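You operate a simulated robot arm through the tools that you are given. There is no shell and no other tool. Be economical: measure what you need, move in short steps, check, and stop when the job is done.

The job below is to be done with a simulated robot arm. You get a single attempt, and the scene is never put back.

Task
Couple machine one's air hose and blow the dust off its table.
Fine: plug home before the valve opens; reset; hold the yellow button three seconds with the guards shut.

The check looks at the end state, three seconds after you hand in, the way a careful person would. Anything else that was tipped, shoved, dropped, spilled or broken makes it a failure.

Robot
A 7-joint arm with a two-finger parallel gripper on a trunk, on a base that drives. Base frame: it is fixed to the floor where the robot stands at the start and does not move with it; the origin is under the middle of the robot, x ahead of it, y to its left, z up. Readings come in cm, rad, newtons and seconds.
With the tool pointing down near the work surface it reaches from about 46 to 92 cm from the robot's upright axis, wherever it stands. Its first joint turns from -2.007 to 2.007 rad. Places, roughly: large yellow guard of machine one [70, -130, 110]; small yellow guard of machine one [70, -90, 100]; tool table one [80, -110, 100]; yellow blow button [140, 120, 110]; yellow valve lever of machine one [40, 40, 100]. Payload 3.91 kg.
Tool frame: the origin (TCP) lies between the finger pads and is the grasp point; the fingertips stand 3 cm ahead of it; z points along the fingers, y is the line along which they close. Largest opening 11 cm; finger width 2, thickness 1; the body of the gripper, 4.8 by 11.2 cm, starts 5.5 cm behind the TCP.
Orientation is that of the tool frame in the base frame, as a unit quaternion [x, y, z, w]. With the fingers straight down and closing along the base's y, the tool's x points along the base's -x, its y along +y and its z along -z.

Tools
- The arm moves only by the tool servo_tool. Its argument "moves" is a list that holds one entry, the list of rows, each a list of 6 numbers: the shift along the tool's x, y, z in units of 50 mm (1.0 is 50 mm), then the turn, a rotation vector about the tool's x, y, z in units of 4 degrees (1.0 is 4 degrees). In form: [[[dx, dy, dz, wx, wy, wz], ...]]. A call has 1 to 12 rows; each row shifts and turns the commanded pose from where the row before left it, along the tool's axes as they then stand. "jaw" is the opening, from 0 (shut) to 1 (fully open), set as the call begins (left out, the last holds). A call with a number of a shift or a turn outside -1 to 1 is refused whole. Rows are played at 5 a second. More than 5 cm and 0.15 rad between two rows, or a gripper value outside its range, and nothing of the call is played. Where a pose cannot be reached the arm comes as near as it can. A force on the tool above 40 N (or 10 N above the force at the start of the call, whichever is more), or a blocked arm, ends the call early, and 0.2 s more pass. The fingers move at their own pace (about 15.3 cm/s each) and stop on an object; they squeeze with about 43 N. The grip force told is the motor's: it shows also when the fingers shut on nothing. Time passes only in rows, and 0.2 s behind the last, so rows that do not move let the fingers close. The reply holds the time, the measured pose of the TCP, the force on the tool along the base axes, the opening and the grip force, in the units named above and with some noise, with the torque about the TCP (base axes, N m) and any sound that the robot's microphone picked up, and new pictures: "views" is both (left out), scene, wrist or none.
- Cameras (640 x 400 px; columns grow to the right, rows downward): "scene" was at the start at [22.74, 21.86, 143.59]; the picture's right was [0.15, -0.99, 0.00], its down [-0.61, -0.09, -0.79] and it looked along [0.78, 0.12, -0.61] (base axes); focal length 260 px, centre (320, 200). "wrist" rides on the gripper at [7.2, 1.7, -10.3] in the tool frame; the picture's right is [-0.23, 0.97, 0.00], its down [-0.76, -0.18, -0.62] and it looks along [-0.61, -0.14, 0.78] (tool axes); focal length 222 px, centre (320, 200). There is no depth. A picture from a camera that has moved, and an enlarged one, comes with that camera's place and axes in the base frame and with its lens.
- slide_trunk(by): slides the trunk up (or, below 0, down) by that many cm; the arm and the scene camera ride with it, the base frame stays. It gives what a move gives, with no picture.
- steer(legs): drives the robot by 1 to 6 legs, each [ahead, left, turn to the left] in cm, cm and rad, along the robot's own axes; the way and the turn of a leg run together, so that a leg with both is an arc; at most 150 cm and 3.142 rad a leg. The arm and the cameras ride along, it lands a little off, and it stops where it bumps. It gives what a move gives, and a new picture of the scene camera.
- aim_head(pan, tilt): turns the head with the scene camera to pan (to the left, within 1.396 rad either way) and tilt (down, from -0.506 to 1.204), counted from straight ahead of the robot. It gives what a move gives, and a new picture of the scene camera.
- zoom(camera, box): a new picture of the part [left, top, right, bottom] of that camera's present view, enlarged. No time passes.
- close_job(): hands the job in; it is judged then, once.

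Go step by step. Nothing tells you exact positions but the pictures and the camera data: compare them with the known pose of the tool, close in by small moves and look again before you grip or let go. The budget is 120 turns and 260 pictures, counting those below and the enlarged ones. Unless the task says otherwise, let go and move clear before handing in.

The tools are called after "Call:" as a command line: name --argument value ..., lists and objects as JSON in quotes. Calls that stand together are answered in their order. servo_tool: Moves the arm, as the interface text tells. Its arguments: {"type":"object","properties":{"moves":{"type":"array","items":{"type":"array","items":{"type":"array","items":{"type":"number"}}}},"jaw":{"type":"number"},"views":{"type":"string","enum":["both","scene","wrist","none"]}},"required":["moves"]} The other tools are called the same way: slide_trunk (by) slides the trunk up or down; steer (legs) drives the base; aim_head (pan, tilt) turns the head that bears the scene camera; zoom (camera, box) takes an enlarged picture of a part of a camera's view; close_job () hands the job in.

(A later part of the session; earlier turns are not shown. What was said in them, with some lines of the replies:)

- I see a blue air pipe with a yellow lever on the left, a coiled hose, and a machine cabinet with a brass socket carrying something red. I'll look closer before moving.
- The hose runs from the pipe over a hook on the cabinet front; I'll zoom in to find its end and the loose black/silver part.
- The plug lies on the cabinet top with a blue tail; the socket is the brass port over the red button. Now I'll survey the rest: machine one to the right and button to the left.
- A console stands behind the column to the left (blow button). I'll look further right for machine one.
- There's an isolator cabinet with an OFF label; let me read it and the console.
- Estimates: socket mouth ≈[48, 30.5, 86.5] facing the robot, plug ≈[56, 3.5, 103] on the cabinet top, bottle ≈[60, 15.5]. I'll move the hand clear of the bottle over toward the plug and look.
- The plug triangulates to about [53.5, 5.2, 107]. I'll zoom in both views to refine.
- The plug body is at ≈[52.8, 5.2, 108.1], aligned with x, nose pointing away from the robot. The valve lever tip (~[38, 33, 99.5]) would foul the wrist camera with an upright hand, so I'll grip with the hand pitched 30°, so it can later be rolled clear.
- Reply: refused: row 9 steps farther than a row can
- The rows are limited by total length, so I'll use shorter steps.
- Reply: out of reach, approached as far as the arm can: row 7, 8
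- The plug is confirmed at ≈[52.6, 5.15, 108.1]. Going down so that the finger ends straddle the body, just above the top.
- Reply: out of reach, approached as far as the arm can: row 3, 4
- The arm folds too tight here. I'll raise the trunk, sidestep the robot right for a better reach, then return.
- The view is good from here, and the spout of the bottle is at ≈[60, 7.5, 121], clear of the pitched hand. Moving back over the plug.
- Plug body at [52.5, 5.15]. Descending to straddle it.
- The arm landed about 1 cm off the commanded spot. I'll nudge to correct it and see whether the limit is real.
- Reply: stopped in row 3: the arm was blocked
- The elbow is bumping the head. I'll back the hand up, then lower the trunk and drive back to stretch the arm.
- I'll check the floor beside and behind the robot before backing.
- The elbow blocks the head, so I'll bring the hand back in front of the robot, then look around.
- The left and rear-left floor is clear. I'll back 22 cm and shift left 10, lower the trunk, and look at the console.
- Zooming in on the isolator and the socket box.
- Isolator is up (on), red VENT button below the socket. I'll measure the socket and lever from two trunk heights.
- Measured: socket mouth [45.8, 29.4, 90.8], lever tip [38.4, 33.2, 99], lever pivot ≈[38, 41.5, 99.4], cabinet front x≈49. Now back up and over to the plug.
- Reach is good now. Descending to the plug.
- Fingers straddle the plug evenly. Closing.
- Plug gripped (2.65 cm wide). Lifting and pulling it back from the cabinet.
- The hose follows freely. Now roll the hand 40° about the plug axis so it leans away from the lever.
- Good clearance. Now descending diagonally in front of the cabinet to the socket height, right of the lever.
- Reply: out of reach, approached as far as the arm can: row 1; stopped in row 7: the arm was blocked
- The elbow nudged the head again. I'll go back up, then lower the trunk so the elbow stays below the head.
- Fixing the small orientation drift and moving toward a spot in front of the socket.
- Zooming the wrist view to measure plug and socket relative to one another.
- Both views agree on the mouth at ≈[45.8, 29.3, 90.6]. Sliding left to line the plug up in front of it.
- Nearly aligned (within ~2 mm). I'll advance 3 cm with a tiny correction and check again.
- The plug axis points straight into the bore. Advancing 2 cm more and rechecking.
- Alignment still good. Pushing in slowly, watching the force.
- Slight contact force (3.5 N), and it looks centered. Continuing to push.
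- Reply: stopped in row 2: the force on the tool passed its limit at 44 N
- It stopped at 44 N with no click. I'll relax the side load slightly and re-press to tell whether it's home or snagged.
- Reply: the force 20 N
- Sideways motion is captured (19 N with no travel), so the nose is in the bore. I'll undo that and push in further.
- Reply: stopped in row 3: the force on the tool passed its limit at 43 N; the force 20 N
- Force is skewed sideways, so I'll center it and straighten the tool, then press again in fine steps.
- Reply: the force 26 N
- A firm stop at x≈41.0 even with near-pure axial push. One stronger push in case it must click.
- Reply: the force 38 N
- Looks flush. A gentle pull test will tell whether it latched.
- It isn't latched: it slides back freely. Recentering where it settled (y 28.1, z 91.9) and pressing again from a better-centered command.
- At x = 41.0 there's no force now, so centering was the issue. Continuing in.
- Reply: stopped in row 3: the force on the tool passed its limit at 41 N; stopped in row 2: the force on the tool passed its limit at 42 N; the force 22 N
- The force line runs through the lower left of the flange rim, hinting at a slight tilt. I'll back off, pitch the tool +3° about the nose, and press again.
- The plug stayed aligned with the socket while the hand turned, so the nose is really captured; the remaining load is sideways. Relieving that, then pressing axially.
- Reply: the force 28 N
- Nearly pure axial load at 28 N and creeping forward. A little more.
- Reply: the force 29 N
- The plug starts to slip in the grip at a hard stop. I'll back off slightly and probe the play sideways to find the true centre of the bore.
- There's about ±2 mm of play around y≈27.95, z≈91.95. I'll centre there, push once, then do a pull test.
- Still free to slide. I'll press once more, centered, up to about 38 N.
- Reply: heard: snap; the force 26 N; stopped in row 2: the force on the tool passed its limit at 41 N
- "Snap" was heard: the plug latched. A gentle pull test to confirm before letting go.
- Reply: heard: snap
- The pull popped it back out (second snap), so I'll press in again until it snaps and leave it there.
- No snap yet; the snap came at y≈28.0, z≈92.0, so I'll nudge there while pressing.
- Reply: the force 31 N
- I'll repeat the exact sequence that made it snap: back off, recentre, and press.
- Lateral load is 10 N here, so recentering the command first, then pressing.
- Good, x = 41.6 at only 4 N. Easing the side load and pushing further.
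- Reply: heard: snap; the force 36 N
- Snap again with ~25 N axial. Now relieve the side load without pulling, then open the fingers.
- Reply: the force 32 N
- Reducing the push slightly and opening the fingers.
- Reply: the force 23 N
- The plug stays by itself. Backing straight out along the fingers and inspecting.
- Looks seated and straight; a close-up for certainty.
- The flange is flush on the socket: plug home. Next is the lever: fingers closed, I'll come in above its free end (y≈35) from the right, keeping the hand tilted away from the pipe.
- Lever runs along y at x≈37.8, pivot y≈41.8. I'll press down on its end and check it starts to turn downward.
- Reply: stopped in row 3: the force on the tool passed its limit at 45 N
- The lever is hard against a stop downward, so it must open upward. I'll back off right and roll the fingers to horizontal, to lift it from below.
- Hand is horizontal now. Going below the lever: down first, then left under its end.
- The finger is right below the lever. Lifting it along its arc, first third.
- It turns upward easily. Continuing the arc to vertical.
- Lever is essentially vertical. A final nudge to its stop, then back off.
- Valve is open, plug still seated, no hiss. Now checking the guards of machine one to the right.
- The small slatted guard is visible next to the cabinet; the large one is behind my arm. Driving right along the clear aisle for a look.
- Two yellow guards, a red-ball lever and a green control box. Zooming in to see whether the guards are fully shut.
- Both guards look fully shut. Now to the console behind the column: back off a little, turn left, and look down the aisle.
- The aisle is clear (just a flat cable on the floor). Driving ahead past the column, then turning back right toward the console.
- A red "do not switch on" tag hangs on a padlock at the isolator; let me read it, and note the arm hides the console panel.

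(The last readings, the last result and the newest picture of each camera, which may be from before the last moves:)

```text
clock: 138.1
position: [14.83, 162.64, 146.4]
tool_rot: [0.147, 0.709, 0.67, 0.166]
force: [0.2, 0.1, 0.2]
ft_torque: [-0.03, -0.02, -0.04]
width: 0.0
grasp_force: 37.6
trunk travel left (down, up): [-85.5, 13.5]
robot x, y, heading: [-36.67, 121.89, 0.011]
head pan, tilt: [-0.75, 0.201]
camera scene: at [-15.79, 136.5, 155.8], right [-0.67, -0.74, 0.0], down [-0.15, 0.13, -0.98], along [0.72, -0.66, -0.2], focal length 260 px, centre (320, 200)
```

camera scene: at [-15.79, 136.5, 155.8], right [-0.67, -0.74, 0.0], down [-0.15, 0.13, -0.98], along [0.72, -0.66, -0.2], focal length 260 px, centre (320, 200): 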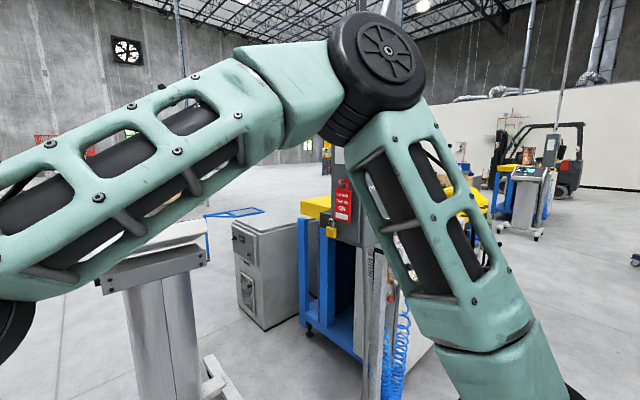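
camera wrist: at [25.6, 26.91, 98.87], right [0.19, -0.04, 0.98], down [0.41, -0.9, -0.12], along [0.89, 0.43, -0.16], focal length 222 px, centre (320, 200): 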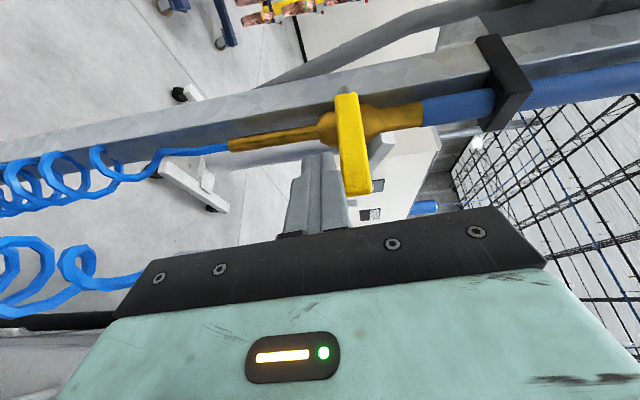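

The tag and padlock just hang stored on pegs. I'll step ahead and turn a bit left so the console shows under my forearm.

Call:
steer --legs '[[45, -10, 0], [0, 0, 0.5]]'

Call:
aim_head --pan -0.3 --tilt 0.5

```text
clock: 142.2
position: [33.31, 173.46, 146.33]
tool_rot: [-0.037, 0.723, 0.69, -0.009]
force: [-0.3, 1.4, -0.7]
ft_torque: [0.01, -0.01, 0.0]
width: 0.0
grasp_force: 37.5
trunk travel left (down, up): [-85.5, 13.5]
robot x, y, heading: [8.0, 112.84, 0.52]
head pan, tilt: [-0.75, 0.201]
camera scene: at [19.35, 135.6, 155.8], right [-0.23, -0.97, 0.0], down [-0.19, 0.05, -0.98], along [0.95, -0.22, -0.2], focal length 260 px, centre (320, 200)
```

scene: 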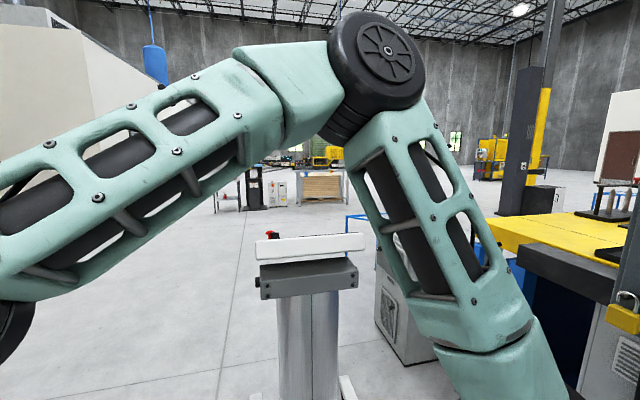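

```text
clock: 143.1
position: [33.31, 173.36, 146.42]
tool_rot: [-0.036, 0.723, 0.689, -0.008]
force: [0.5, 0.1, -0.5]
ft_torque: [-0.01, -0.02, -0.01]
width: 0.01
grasp_force: 37.5
trunk travel left (down, up): [-85.5, 13.5]
robot x, y, heading: [7.71, 112.9, 0.516]
head pan, tilt: [-0.3, 0.499]
camera scene: at [19.16, 139.71, 153.03], right [0.22, -0.98, 0.0], down [-0.47, -0.1, -0.88], along [0.86, 0.19, -0.48], focal length 260 px, centre (320, 200)
```

scene: 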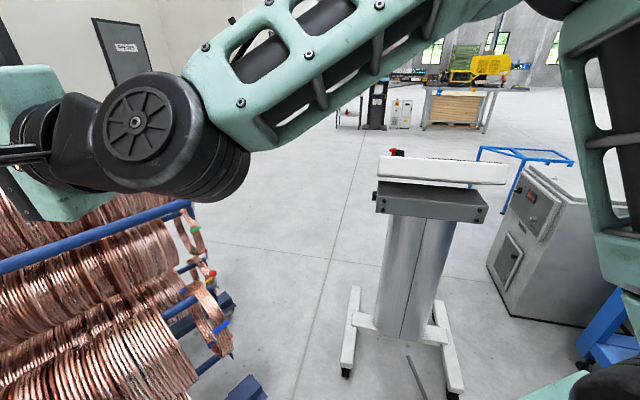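

The panel faces away from me (+x), but I can reach over it from behind: stand at x≈52 and press from above. Straightening, moving ahead and raising the trunk.

Call:
steer --legs '[[0, 0, -0.516], [44, 3, 0]]'

Call:
slide_trunk --by 13

Call:
aim_head --pan -0.15 --tilt 0.7

```text
clock: 147.3
position: [103.82, 156.34, 146.39]
tool_rot: [0.149, 0.709, 0.669, 0.168]
force: [-1.1, -0.1, -0.1]
ft_torque: [-0.02, 0.0, -0.02]
width: 0.0
grasp_force: 38.4
trunk travel left (down, up): [-85.5, 13.5]
robot x, y, heading: [52.3, 115.7, 0.002]
head pan, tilt: [-0.3, 0.499]
camera scene: at [74.99, 134.05, 153.03], right [-0.29, -0.96, 0.0], down [-0.46, 0.14, -0.88], along [0.84, -0.26, -0.48], focal length 260 px, centre (320, 200)
```

scene: 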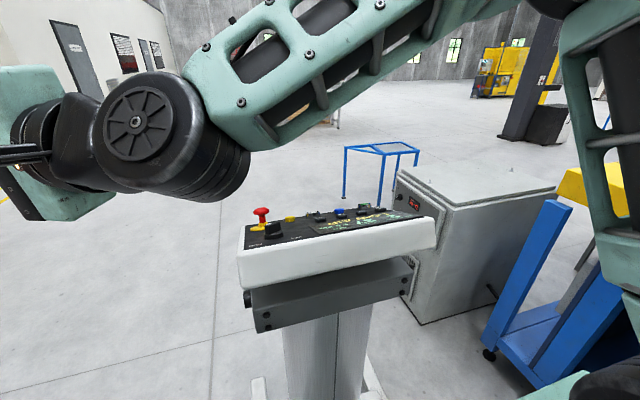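

```text
clock: 148.8
position: [103.84, 156.41, 159.39]
tool_rot: [0.149, 0.709, 0.669, 0.167]
force: [0.1, -0.6, -0.4]
ft_torque: [-0.01, 0.03, -0.03]
width: 0.0
grasp_force: 37.5
trunk travel left (down, up): [-98.5, 0.5]
robot x, y, heading: [52.36, 115.75, 0.008]
head pan, tilt: [-0.3, 0.499]
```

```text
clock: 149.6
position: [103.87, 156.33, 159.28]
tool_rot: [0.149, 0.709, 0.668, 0.168]
force: [0.3, 0.2, -1.0]
ft_torque: [0.0, 0.02, -0.02]
width: 0.0
grasp_force: 37.7
trunk travel left (down, up): [-98.5, 0.5]
robot x, y, heading: [52.4, 115.75, 0.005]
head pan, tilt: [-0.15, 0.7]
camera scene: at [74.7, 135.46, 164.26], right [-0.14, -0.99, 0.0], down [-0.64, 0.09, -0.77], along [0.76, -0.11, -0.64], focal length 260 px, centre (320, 200)
```

scene: 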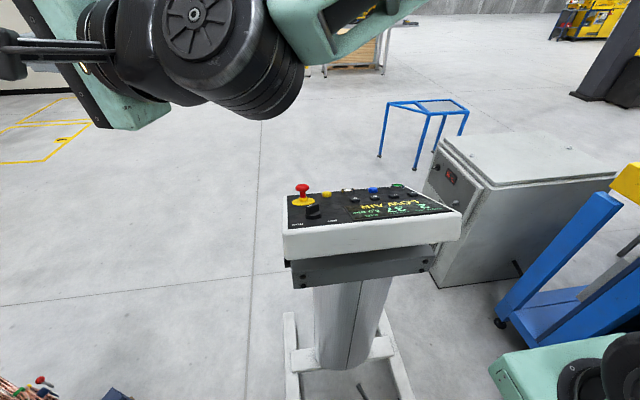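

Great view of the panel; zooming in to read it.

Call:
zoom --camera "scene" --box '[270, 170, 470, 270]'

Call:
zoom --camera "scene" --box '[285, 175, 375, 240]'

Call:
zoom --camera "scene" --box '[340, 175, 450, 230]'

```text
3.20 times, centred on (370, 220) of scene
camera zoom: at [74.7, 135.46, 164.26], right [-0.14, -0.99, 0.0], down [-0.64, 0.09, -0.77], along [0.76, -0.11, -0.64], focal length 832 px, centre (160, 136)
```

zoom: 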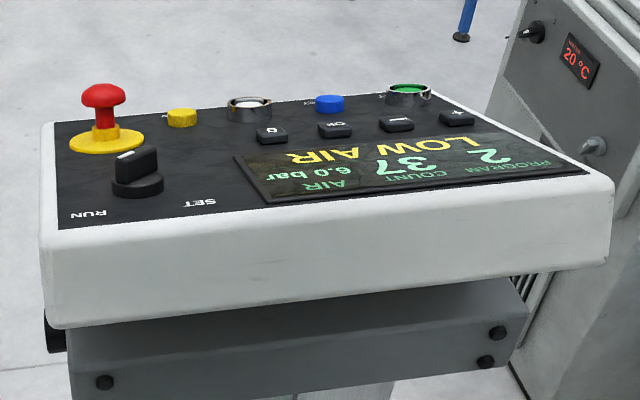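

```text
6.15 times, centred on (330, 208) of scene
camera zoom: at [74.7, 135.46, 164.26], right [-0.14, -0.99, 0.0], down [-0.64, 0.09, -0.77], along [0.76, -0.11, -0.64], focal length 1599 px, centre (258, 154)
```

zoom: 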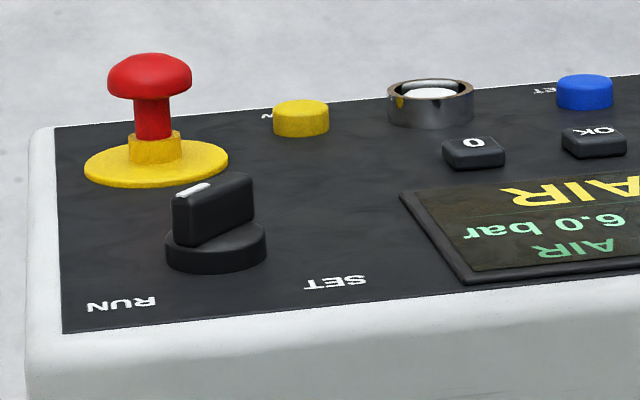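

```text
5.82 times, centred on (395, 202) of scene
camera zoom: at [74.7, 135.46, 164.26], right [-0.14, -0.99, 0.0], down [-0.64, 0.09, -0.77], along [0.76, -0.11, -0.64], focal length 1512 px, centre (-116, 186)
```

zoom: 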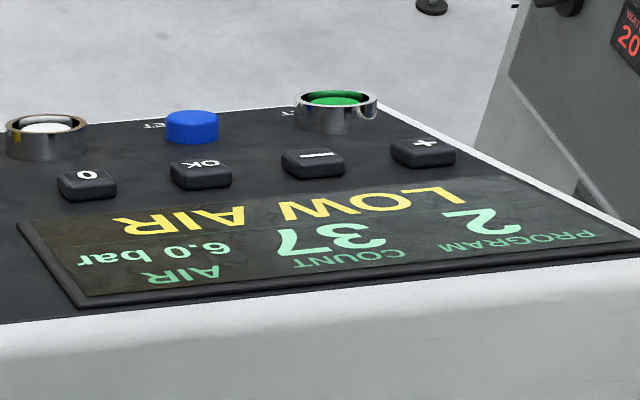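

The panel shows AIR 6.0 bar with a latched "LOW AIR": blue is RESET, yellow is the blow button at ≈[141, 123.5, 111], blue ≈[141, 108, 111]. First un-roll the hand so the fingers point down and forward.

Call:
servo_tool --moves '[[[0, 0, 0, 0.974, 0.013, -0.476], [0, 0, 0, 0.974, 0.013, -0.476], [0, 0, 0, 0.974, 0.013, -0.476], [0, 0, 0, 0.974, 0.013, -0.476], [0, 0, 0, 0.974, 0.013, -0.476], [0, 0, 0, 0.974, 0.013, -0.476], [0, 0, 0, 0.974, 0.013, -0.476], [0, 0, 0, 0.974, 0.013, -0.476], [0, 0, 0, 0.974, 0.013, -0.476], [0, 0, 0, 0.974, 0.013, -0.476]]]' --views "none"

Call:
servo_tool --moves '[[[0, 0, 0, 0.974, 0.013, -0.476], [0, 0, 0, 0.974, 0.013, -0.476], [0, 0, 0, 0.974, 0.013, -0.476], [0, 0, 0, 0.974, 0.013, -0.476], [0, 0, 0, 0.974, 0.013, -0.476], [0, 0, 0, 0.974, 0.013, -0.476], [0, 0, 0, 0.974, 0.013, -0.476], [0, 0, 0, 0.974, 0.013, -0.476], [0, 0, 0, 0.974, 0.013, -0.476], [0, 0, 0, 0.974, 0.013, -0.476], [0, 0, 0, 0, 0, 0]]]' --views "both"

```text
clock: 151.8
position: [104.21, 156.76, 157.72]
tool_rot: [0.076, 0.906, 0.358, 0.212]
force: [-0.3, -0.9, -0.7]
ft_torque: [0.02, -0.03, -0.02]
width: 0.0
grasp_force: 37.4
out of reach, approached as far as the arm can: row 6, 7
trunk travel left (down, up): [-98.5, 0.5]
robot x, y, heading: [52.54, 115.91, 0.002]
head pan, tilt: [-0.15, 0.7]
```

```text
clock: 154.2
position: [104.05, 156.71, 157.94]
tool_rot: [-0.007, 0.974, -0.002, 0.225]
force: [-0.3, -0.7, 0.3]
ft_torque: [-0.04, -0.01, -0.02]
width: 0.0
grasp_force: 37.5
trunk travel left (down, up): [-98.5, 0.5]
robot x, y, heading: [52.61, 115.62, 0.006]
head pan, tilt: [-0.15, 0.7]
camera scene: at [74.7, 135.49, 164.26], right [-0.14, -0.99, 0.0], down [-0.64, 0.09, -0.76], along [0.76, -0.11, -0.64], focal length 260 px, centre (320, 200)
camera wrist: at [93.13, 158.35, 163.89], right [0.19, 0.98, 0.09], down [0.41, -0.17, 0.9], along [0.89, -0.13, -0.44], focal length 222 px, centre (320, 200)
```

scene: 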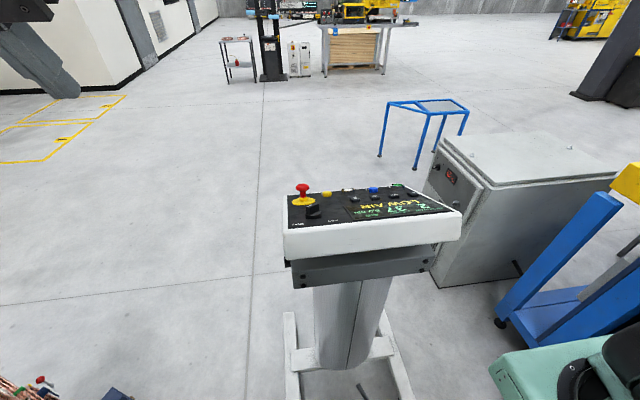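
wrist: 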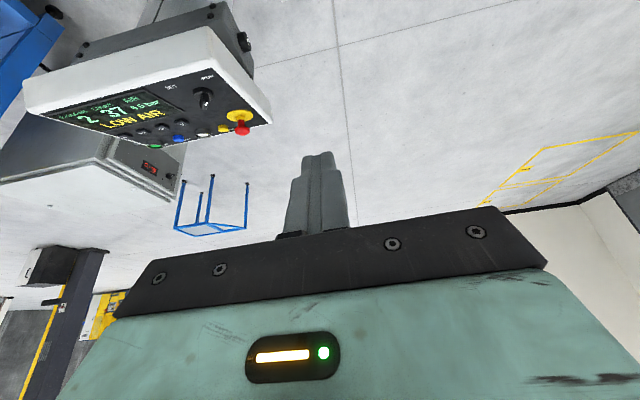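

Hand points down-forward now, and the wrist sees the panel too. Zooming to triangulate the buttons.

Call:
zoom --camera "wrist" --box '[140, 80, 280, 160]'

```text
4.57 times, centred on (210, 120) of wrist
camera zoom: at [93.13, 158.35, 163.89], right [0.19, 0.98, 0.09], down [0.41, -0.17, 0.9], along [0.89, -0.13, -0.44], focal length 1015 px, centre (823, 566)
```

zoom: 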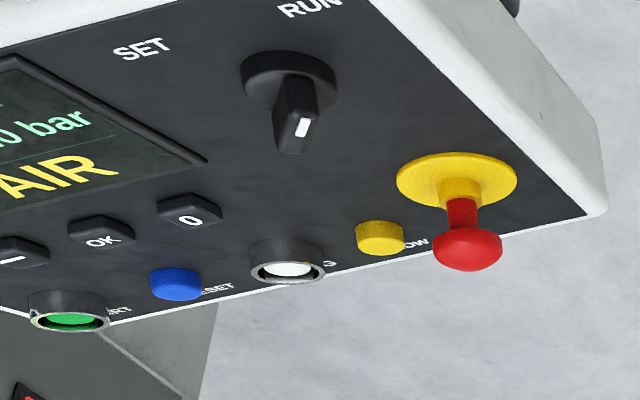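

Triangulated: yellow BLOW ≈[139.6, 123.7, 111.4], blue RESET ≈[139.5, 108.2, 111.4]. Moving high over toward the blue button.

Call:
servo_tool --moves '[[[-0.326, -0.693, 0.476, 0, 0, 0], [-0.326, -0.693, 0.476, 0, 0, 0], [-0.326, -0.693, 0.476, 0, 0, 0], [-0.326, -0.693, 0.476, 0, 0, 0], [-0.326, -0.693, 0.476, 0, 0, 0], [-0.326, -0.693, 0.476, 0, 0, 0], [-0.326, -0.693, 0.476, 0, 0, 0]]]' --views "none"

Call:
servo_tool --moves '[[[-0.326, -0.693, 0.476, 0, 0, 0], [-0.326, -0.693, 0.476, 0, 0, 0], [-0.326, -0.693, 0.476, 0, 0, 0], [-0.326, -0.693, 0.476, 0, 0, 0], [-0.326, -0.693, 0.476, 0, 0, 0], [-0.326, -0.693, 0.476, 0, 0, 0], [-0.326, -0.693, 0.476, 0, 0, 0], [0, 0, 0, 0, 0, 0]]]' --views "both"

```text
clock: 155.8
position: [121.95, 132.61, 147.79]
tool_rot: [-0.008, 0.974, -0.001, 0.225]
force: [-0.3, 0.1, 1.0]
ft_torque: [-0.02, -0.07, -0.01]
width: 0.0
grasp_force: 38.0
trunk travel left (down, up): [-98.5, 0.5]
robot x, y, heading: [52.33, 116.06, 0.003]
head pan, tilt: [-0.15, 0.7]
```

```text
clock: 157.6
position: [139.94, 108.79, 138.0]
tool_rot: [-0.007, 0.974, 0.0, 0.225]
force: [0.3, -0.5, -0.3]
ft_torque: [0.01, -0.01, 0.01]
width: 0.0
grasp_force: 38.0
trunk travel left (down, up): [-98.5, 0.5]
robot x, y, heading: [52.26, 116.16, 0.007]
head pan, tilt: [-0.15, 0.7]
camera scene: at [74.74, 135.43, 164.26], right [-0.14, -0.99, 0.0], down [-0.64, 0.09, -0.76], along [0.76, -0.11, -0.64], focal length 260 px, centre (320, 200)
camera wrist: at [128.93, 110.34, 143.98], right [0.19, 0.98, 0.1], down [0.41, -0.17, 0.89], along [0.89, -0.13, -0.44], focal length 222 px, centre (320, 200)
```

scene: 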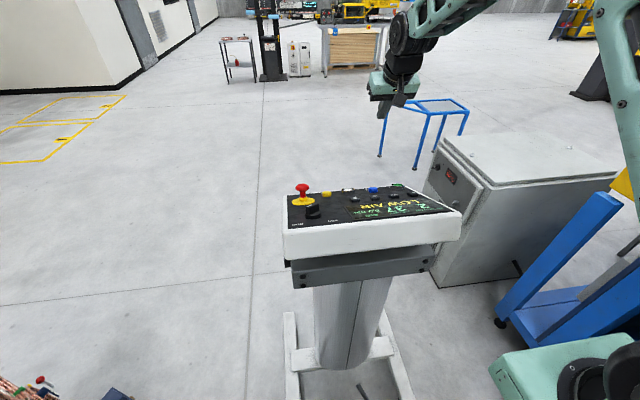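
wrist: 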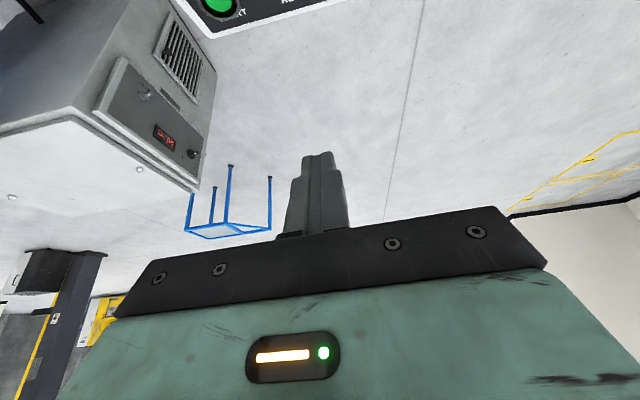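

Descending above the blue button and checking.

Call:
servo_tool --moves '[[[0.425, -0.028, 0.79, 0, 0, 0], [0.425, -0.028, 0.79, 0, 0, 0], [0.425, -0.028, 0.79, 0, 0, 0], [0.425, -0.028, 0.79, 0, 0, 0], [0, 0, 0, 0, 0, 0]]]' --views "wrist"

Call:
zoom --camera "scene" --box '[290, 130, 470, 240]'

```text
clock: 158.8
position: [139.21, 107.88, 120.02]
tool_rot: [-0.006, 0.974, -0.001, 0.225]
force: [0.1, -0.2, 0.2]
ft_torque: [0.02, 0.0, -0.02]
width: 0.0
grasp_force: 37.8
trunk travel left (down, up): [-98.5, 0.5]
robot x, y, heading: [51.84, 116.19, 0.006]
head pan, tilt: [-0.15, 0.7]
camera wrist: at [128.21, 109.47, 126.09], right [0.19, 0.98, 0.1], down [0.41, -0.17, 0.89], along [0.89, -0.13, -0.44], focal length 222 px, centre (320, 200)
```

wrist: 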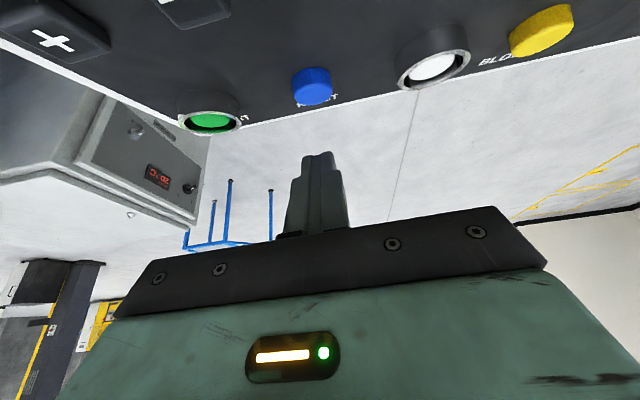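

```text
3.56 times, centred on (380, 185) of scene
camera zoom: at [74.73, 135.46, 164.25], right [-0.14, -0.99, 0.0], down [-0.64, 0.09, -0.76], along [0.76, -0.11, -0.64], focal length 924 px, centre (107, 253)
```

zoom: 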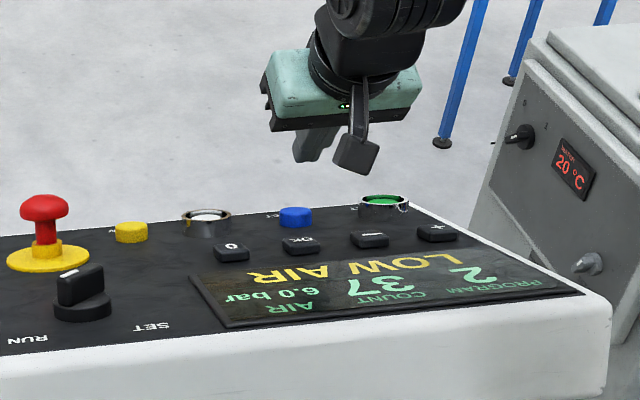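

Lined up over the blue RESET. Descending and pressing gently.

Call:
servo_tool --moves '[[[0.206, 0.06, 0.42, 0, 0, 0], [0.206, 0, 0.42, 0, 0, 0], [0.044, 0, 0.09, 0, 0, 0], [0.044, 0, 0.09, 0, 0, 0], [0, 0, 0, 0, 0, 0]]]' --views "wrist"

Call:
zoom --camera "scene" --box '[290, 130, 470, 240]'

```text
clock: 160.0
position: [139.3, 108.36, 114.62]
tool_rot: [-0.006, 0.974, -0.001, 0.227]
force: [0.5, -1.0, 6.1]
ft_torque: [-0.02, -0.06, 0.0]
width: 0.0
grasp_force: 37.3
trunk travel left (down, up): [-98.5, 0.5]
robot x, y, heading: [52.06, 116.04, 0.006]
head pan, tilt: [-0.15, 0.7]
heard: click
camera wrist: at [128.2, 109.84, 120.68], right [0.19, 0.98, 0.1], down [0.41, -0.17, 0.9], along [0.89, -0.13, -0.43], focal length 222 px, centre (320, 200)
```

wrist: 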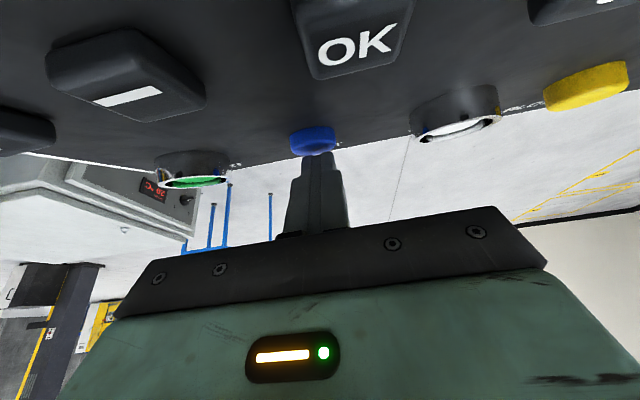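

```text
3.56 times, centred on (380, 185) of scene
camera zoom: at [74.67, 135.46, 164.27], right [-0.14, -0.99, 0.0], down [-0.64, 0.09, -0.77], along [0.76, -0.11, -0.64], focal length 924 px, centre (107, 253)
```

zoom: 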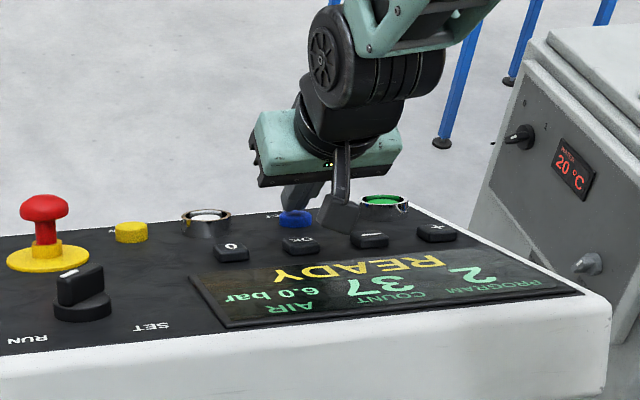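

"READY" — the reset worked. Lifting, moving to above the yellow button (slightly to its right to clear the e-stop), and checking.

Call:
servo_tool --moves '[[[-0.263, 0, -0.538, 0, 0, 0], [-0.263, 0, -0.538, 0, 0, 0], [0, 0.963, 0, 0, 0, 0], [0, 0.963, 0, 0, 0, 0], [0, 0.963, 0, 0, 0, 0], [0, 0, 0, 0, 0, 0]]]' --views "wrist"

Call:
zoom --camera "scene" --box '[270, 120, 450, 240]'

```text
clock: 161.4
position: [139.31, 122.9, 120.46]
tool_rot: [-0.007, 0.974, -0.001, 0.225]
force: [-0.2, 0.3, -0.5]
ft_torque: [-0.03, 0.04, 0.01]
width: 0.01
grasp_force: 38.0
trunk travel left (down, up): [-98.5, 0.5]
robot x, y, heading: [51.98, 116.07, 0.007]
head pan, tilt: [-0.15, 0.7]
camera wrist: at [128.15, 124.44, 126.56], right [0.19, 0.98, 0.1], down [0.41, -0.17, 0.89], along [0.89, -0.13, -0.44], focal length 222 px, centre (320, 200)
```

wrist: 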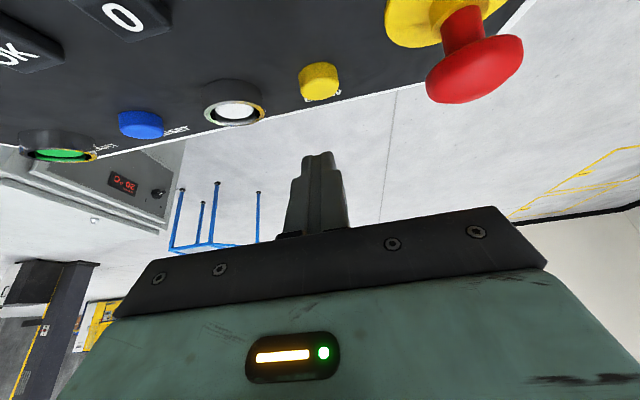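

```text
3.33 times, centred on (360, 180) of scene
camera zoom: at [74.69, 135.5, 164.25], right [-0.14, -0.99, 0.0], down [-0.64, 0.09, -0.76], along [0.76, -0.11, -0.64], focal length 866 px, centre (187, 267)
```

zoom: 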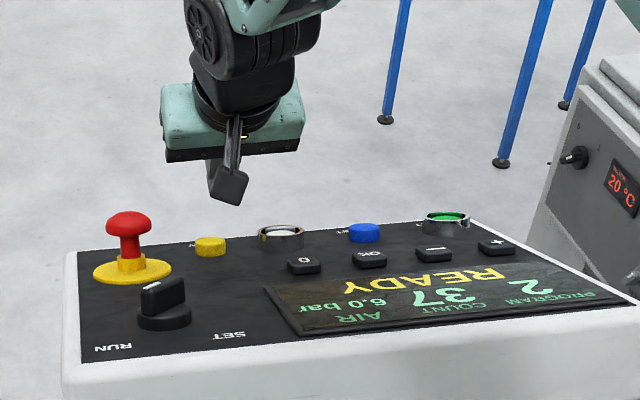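

Lined up with yellow BLOW and clear of the e-stop. Pressing and holding.

Call:
servo_tool --moves '[[[0.2, 0.04, 0.42, 0, 0, 0], [0.2, 0, 0.42, 0, 0, 0], [0.06, 0, 0.11, 0, 0, 0], [0.065, 0, 0.125, 0, 0, 0], [0, 0, 0, 0, 0, 0], [0, 0, 0, 0, 0, 0], [0, 0, 0, 0, 0, 0], [0, 0, 0, 0, 0, 0]]]' --views "none"

Call:
servo_tool --moves '[[[0, 0, 0, 0, 0, 0], [0, 0, 0, 0, 0, 0], [0, 0, 0, 0, 0, 0], [0, 0, 0, 0, 0, 0], [0, 0, 0, 0, 0, 0], [0, 0, 0, 0, 0, 0], [0, 0, 0, 0, 0, 0], [0, 0, 0, 0, 0, 0], [0, 0, 0, 0, 0, 0], [0, 0, 0, 0, 0, 0], [0, 0, 0, 0, 0, 0], [0, 0, 0, 0, 0, 0]]]' --views "scene"

Call:
zoom --camera "scene" --box '[270, 120, 450, 240]'

```text
clock: 163.2
position: [139.12, 122.93, 114.56]
tool_rot: [-0.007, 0.974, -0.001, 0.226]
force: [4.3, 1.4, 6.9]
ft_torque: [0.07, -0.15, 0.05]
width: 0.0
grasp_force: 38.0
trunk travel left (down, up): [-98.5, 0.5]
robot x, y, heading: [52.05, 115.78, -0.001]
head pan, tilt: [-0.15, 0.7]
heard: click
```

```text
clock: 165.8
position: [139.19, 122.93, 114.45]
tool_rot: [-0.007, 0.974, -0.001, 0.225]
force: [4.8, 1.1, 7.3]
ft_torque: [0.04, -0.17, 0.0]
width: 0.0
grasp_force: 38.0
trunk travel left (down, up): [-98.5, 0.5]
robot x, y, heading: [52.34, 115.94, 0.008]
head pan, tilt: [-0.15, 0.7]
camera scene: at [74.69, 135.47, 164.26], right [-0.14, -0.99, 0.0], down [-0.64, 0.09, -0.76], along [0.76, -0.11, -0.64], focal length 260 px, centre (320, 200)
```

scene: 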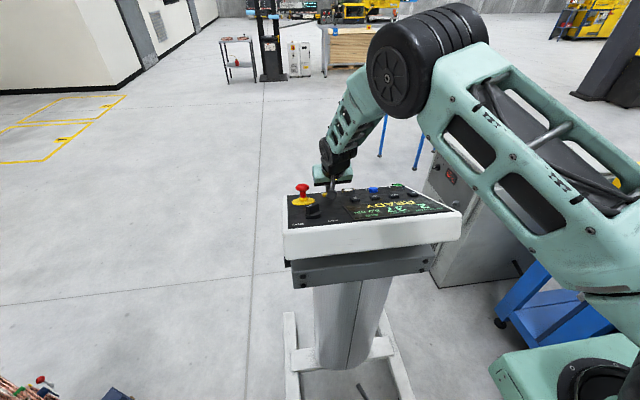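

```text
3.33 times, centred on (360, 180) of scene
camera zoom: at [74.69, 135.47, 164.26], right [-0.14, -0.99, 0.0], down [-0.64, 0.09, -0.76], along [0.76, -0.11, -0.64], focal length 866 px, centre (187, 267)
```

zoom: 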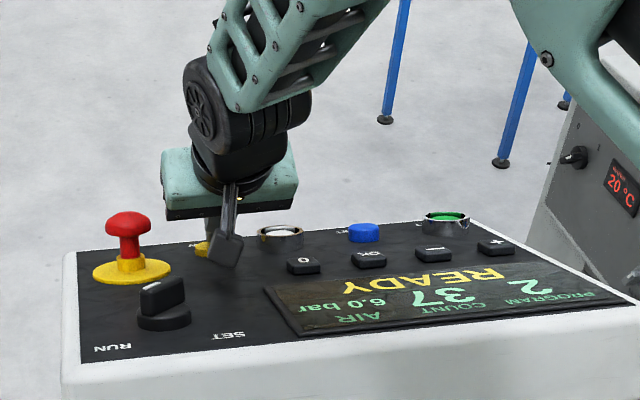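

A click was heard and it's held about 3.5 s, but no blowing sound was reported. I'll press slightly deeper and hold on another few seconds to be sure.

Call:
servo_tool --moves '[[[0.03, 0, 0.06, 0, 0, 0], [0, 0, 0, 0, 0, 0], [0, 0, 0, 0, 0, 0], [0, 0, 0, 0, 0, 0], [0, 0, 0, 0, 0, 0], [0, 0, 0, 0, 0, 0], [0, 0, 0, 0, 0, 0], [0, 0, 0, 0, 0, 0], [0, 0, 0, 0, 0, 0], [0, 0, 0, 0, 0, 0], [0, 0, 0, 0, 0, 0], [0, 0, 0, 0, 0, 0]]]' --views "none"

Call:
servo_tool --moves '[[[0, 0, 0, 0, 0, 0], [0, 0, 0, 0, 0, 0], [0, 0, 0, 0, 0, 0], [0, 0, 0, 0, 0, 0], [0, 0, 0, 0, 0, 0], [0, 0, 0, 0, 0, 0]]]' --views "wrist"

Call:
zoom --camera "scene" --box '[280, 170, 460, 240]'

```text
clock: 168.4
position: [139.12, 122.89, 114.17]
tool_rot: [-0.006, 0.974, -0.001, 0.226]
force: [8.2, -2.7, 22.2]
ft_torque: [-0.04, -0.37, -0.04]
width: 0.0
grasp_force: 37.2
trunk travel left (down, up): [-98.5, 0.5]
robot x, y, heading: [51.87, 115.95, 0.007]
head pan, tilt: [-0.15, 0.7]
```

```text
clock: 169.8
position: [139.23, 122.96, 114.21]
tool_rot: [-0.007, 0.974, -0.001, 0.226]
force: [9.4, -3.2, 21.0]
ft_torque: [-0.03, -0.38, 0.0]
width: 0.0
grasp_force: 37.8
trunk travel left (down, up): [-98.5, 0.5]
robot x, y, heading: [52.59, 115.59, 0.004]
head pan, tilt: [-0.15, 0.7]
camera wrist: at [128.1, 124.48, 120.27], right [0.19, 0.98, 0.1], down [0.41, -0.17, 0.9], along [0.89, -0.13, -0.43], focal length 222 px, centre (320, 200)
```

wrist: 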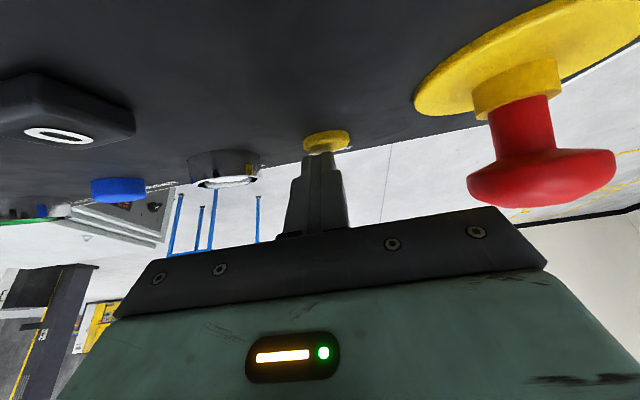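

```text
3.56 times, centred on (370, 205) of scene
camera zoom: at [74.64, 135.43, 164.28], right [-0.14, -0.99, 0.0], down [-0.64, 0.09, -0.77], along [0.76, -0.11, -0.64], focal length 924 px, centre (142, 182)
```

zoom: 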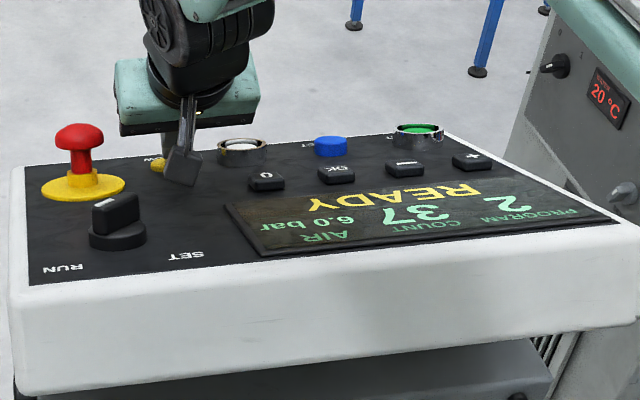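

The button is fully pressed and was held over 7 s; the screen stays READY at 6.0 bar. Lifting off and checking.

Call:
servo_tool --moves '[[[-0.263, 0, -0.538, 0, 0, 0], [-0.35, 0, -0.718, 0, 0, 0], [-0.35, 0, -0.718, 0, 0, 0], [-0.35, 0, -0.718, 0, 0, 0], [-0.35, 0, -0.718, 0, 0, 0], [0, 0, 0, 0, 0, 0]]]' --views "scene"

Call:
zoom --camera "scene" --box '[280, 170, 460, 240]'

```text
clock: 171.2
position: [138.96, 123.0, 133.22]
tool_rot: [-0.007, 0.974, -0.001, 0.225]
force: [0.1, 0.3, 0.3]
ft_torque: [0.0, 0.0, -0.01]
width: 0.02
grasp_force: 37.8
trunk travel left (down, up): [-98.5, 0.5]
robot x, y, heading: [52.22, 115.86, 0.003]
head pan, tilt: [-0.15, 0.7]
heard: click
camera scene: at [74.68, 135.46, 164.26], right [-0.14, -0.99, 0.0], down [-0.64, 0.09, -0.77], along [0.76, -0.11, -0.64], focal length 260 px, centre (320, 200)
```

scene: 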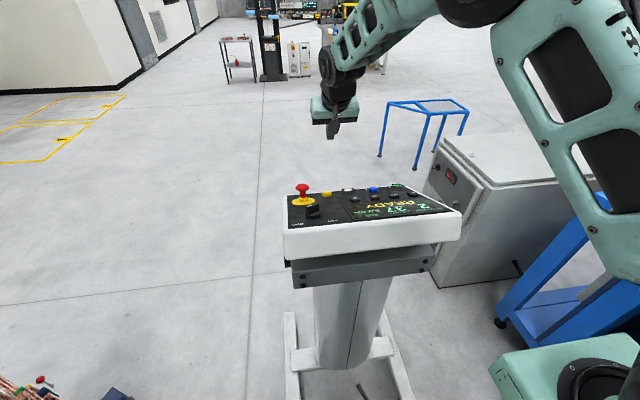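

```text
3.56 times, centred on (370, 205) of scene
camera zoom: at [74.68, 135.46, 164.26], right [-0.14, -0.99, 0.0], down [-0.64, 0.09, -0.77], along [0.76, -0.11, -0.64], focal length 924 px, centre (142, 182)
```

zoom: 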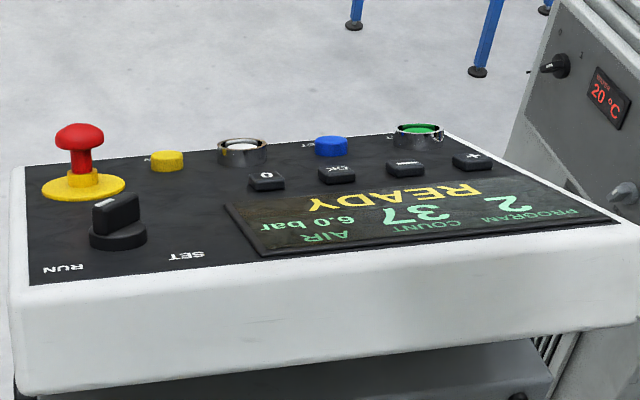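

Done at the console. From here I can try a look across at machine one's guards and the hose coupling.

Call:
aim_head --pan -1.39 --tilt 0.3

```text
clock: 172.6
position: [139.04, 122.98, 133.28]
tool_rot: [-0.007, 0.975, -0.001, 0.224]
force: [0.3, -0.6, 0.9]
ft_torque: [0.0, -0.01, 0.01]
width: 0.0
grasp_force: 37.2
trunk travel left (down, up): [-98.5, 0.5]
robot x, y, heading: [52.36, 116.3, 0.008]
head pan, tilt: [-1.389, 0.3]
camera scene: at [68.03, 127.52, 167.87], right [-0.98, -0.19, 0.0], down [-0.06, 0.29, -0.96], along [0.18, -0.94, -0.3], focal length 260 px, centre (320, 200)
```

scene: 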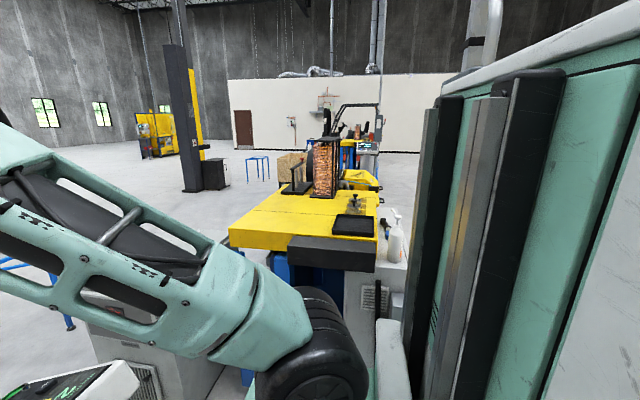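

Not visible from here. I'll back away, tuck the arm, and drive back to machine one for a final look.

Call:
steer --legs '[[-100, 0, 0]]'

Call:
servo_tool --moves '[[[0.81, 0, -0.396, 0, 0, 0], [0.81, 0, -0.396, 0, 0, 0], [0.81, 0, -0.396, 0, 0, 0], [0.81, 0, -0.396, 0, 0, 0], [0.81, 0, -0.396, 0, 0, 0], [0, 0, 0, 0, 0, 0]]]' --views "none"

```text
clock: 177.8
position: [39.15, 122.08, 133.26]
tool_rot: [-0.001, 0.974, -0.001, 0.225]
force: [-0.5, -0.7, 0.0]
ft_torque: [-0.02, -0.01, 0.02]
width: 0.01
grasp_force: 37.7
trunk travel left (down, up): [-98.5, 0.5]
robot x, y, heading: [-48.1, 115.81, -0.006]
head pan, tilt: [-1.389, 0.3]
camera scene: at [-31.79, 127.38, 167.87], right [-0.98, -0.17, 0.0], down [-0.05, 0.29, -0.96], along [0.17, -0.94, -0.3], focal length 260 px, centre (320, 200)
```

scene: 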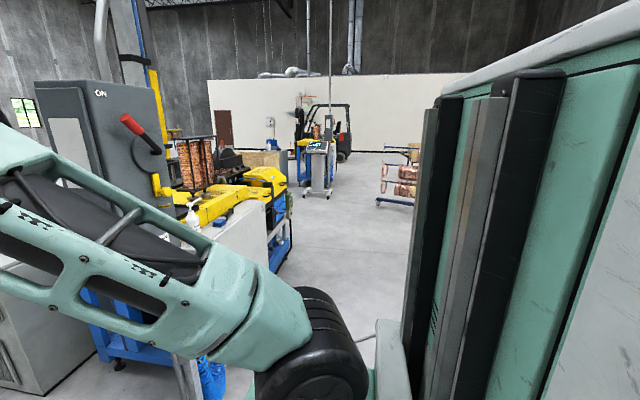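

```text
clock: 179.2
position: [16.44, 121.95, 132.91]
tool_rot: [-0.001, 0.974, -0.002, 0.225]
force: [-0.4, -0.3, 0.2]
ft_torque: [0.0, 0.0, 0.0]
width: 0.02
grasp_force: 37.6
trunk travel left (down, up): [-98.5, 0.5]
robot x, y, heading: [-47.81, 116.17, -0.005]
head pan, tilt: [-1.389, 0.3]
```

The isolator indeed stands at ON. Driving right along the aisle to machine one.

Call:
steer --legs '[[0, -120, 0], [0, -95, 0]]'

Call:
aim_head --pan -0.3 --tilt 0.5

```text
clock: 189.7
position: [17.56, -89.89, 133.0]
tool_rot: [-0.007, 0.974, -0.001, 0.225]
force: [-0.9, 1.0, 0.3]
ft_torque: [0.02, 0.01, 0.0]
width: 0.03
grasp_force: 37.6
trunk travel left (down, up): [-98.5, 0.5]
robot x, y, heading: [-46.73, -96.5, 0.003]
head pan, tilt: [-1.389, 0.3]
camera scene: at [-30.76, -85.04, 167.87], right [-0.98, -0.18, 0.0], down [-0.05, 0.29, -0.96], along [0.18, -0.94, -0.3], focal length 260 px, centre (320, 200)
```

scene: 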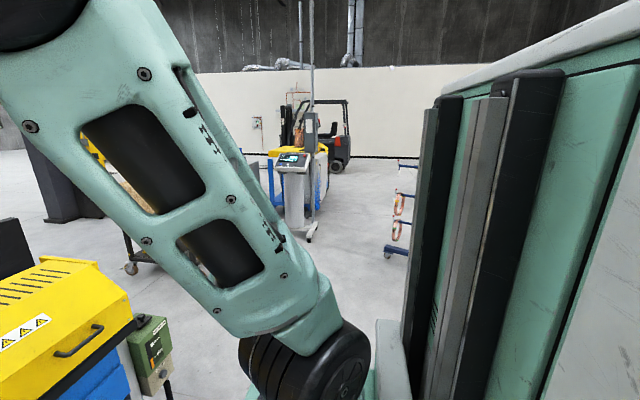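

```text
clock: 191.1
position: [17.52, -90.02, 132.91]
tool_rot: [-0.007, 0.974, -0.001, 0.225]
force: [-0.7, -0.1, -0.4]
ft_torque: [0.01, 0.03, 0.01]
width: 0.0
grasp_force: 37.7
trunk travel left (down, up): [-98.5, 0.5]
robot x, y, heading: [-46.51, -96.15, 0.003]
head pan, tilt: [-0.3, 0.499]
camera scene: at [-23.77, -78.54, 166.03], right [-0.29, -0.96, 0.0], down [-0.46, 0.14, -0.88], along [0.84, -0.26, -0.48], focal length 260 px, centre (320, 200)
```

scene: 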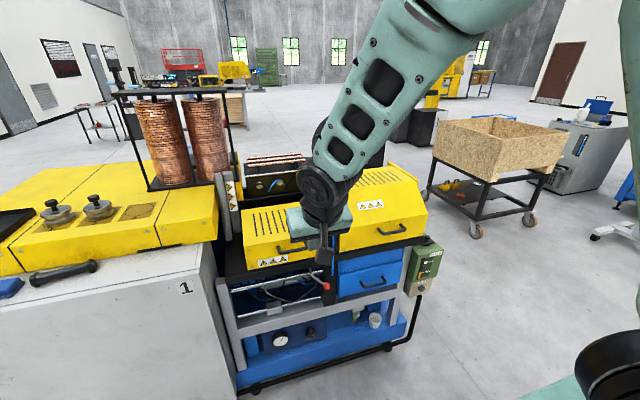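

Zooming on the guards and gauge for a last check.

Call:
zoom --camera "scene" --box '[210, 160, 440, 360]'

Call:
zoom --camera "wrist" --box '[150, 0, 490, 210]'

```text
2.00 times, centred on (325, 260) of scene
camera zoom: at [-23.77, -78.54, 166.03], right [-0.29, -0.96, 0.0], down [-0.46, 0.14, -0.88], along [0.84, -0.26, -0.48], focal length 520 px, centre (310, 80)
```

zoom: 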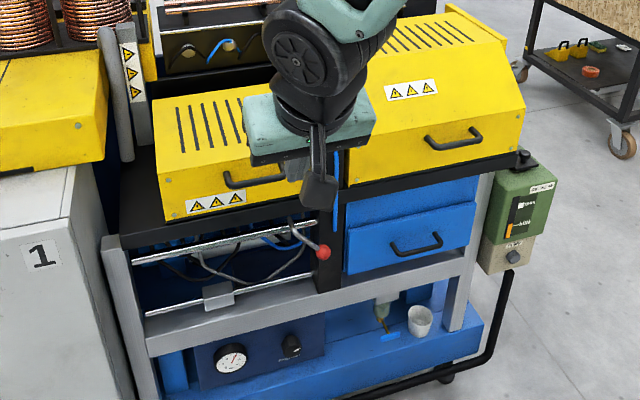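

```text
1.88 times, centred on (320, 105) of wrist
camera zoom: at [6.53, -88.42, 138.97], right [0.19, 0.98, 0.1], down [0.41, -0.17, 0.89], along [0.89, -0.13, -0.44], focal length 418 px, centre (320, 379)
```

zoom: 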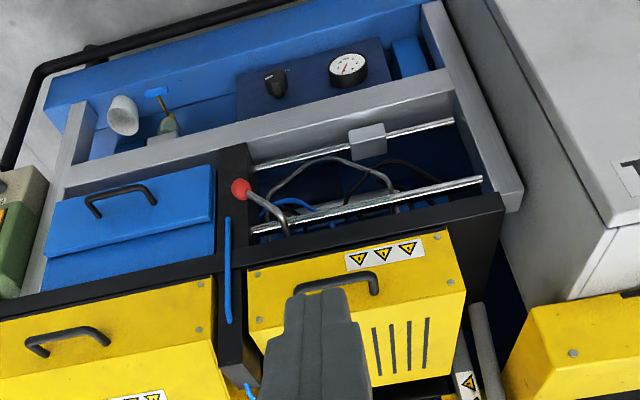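

The guards look shut, the hose is coupled, the valve is open and the arm is clear. Handing in.

Call:
close_job

```text
The job is handed in.
```

I coupled machine one's air hose and ran the blow cycle, but I couldn't see the table under the shut guards, so I haven't confirmed the dust is gone.

- **Plug:** it snapped in once and popped out on my pull test. I pressed it in again until it snapped and did not pull on it after that. It sits flush in the socket.
- **Valve:** I opened it only after the plug was home, and heard no hiss. The panel reads 6.0 bar.
- **Reset:** the blue button cleared "LOW AIR" and the panel now shows READY.
- **Blow:** I held the yellow button down for more than seven seconds, with both guards looking shut. The button clicked, but I heard no blowing and the panel stayed on READY.

The arm is clear of everything.
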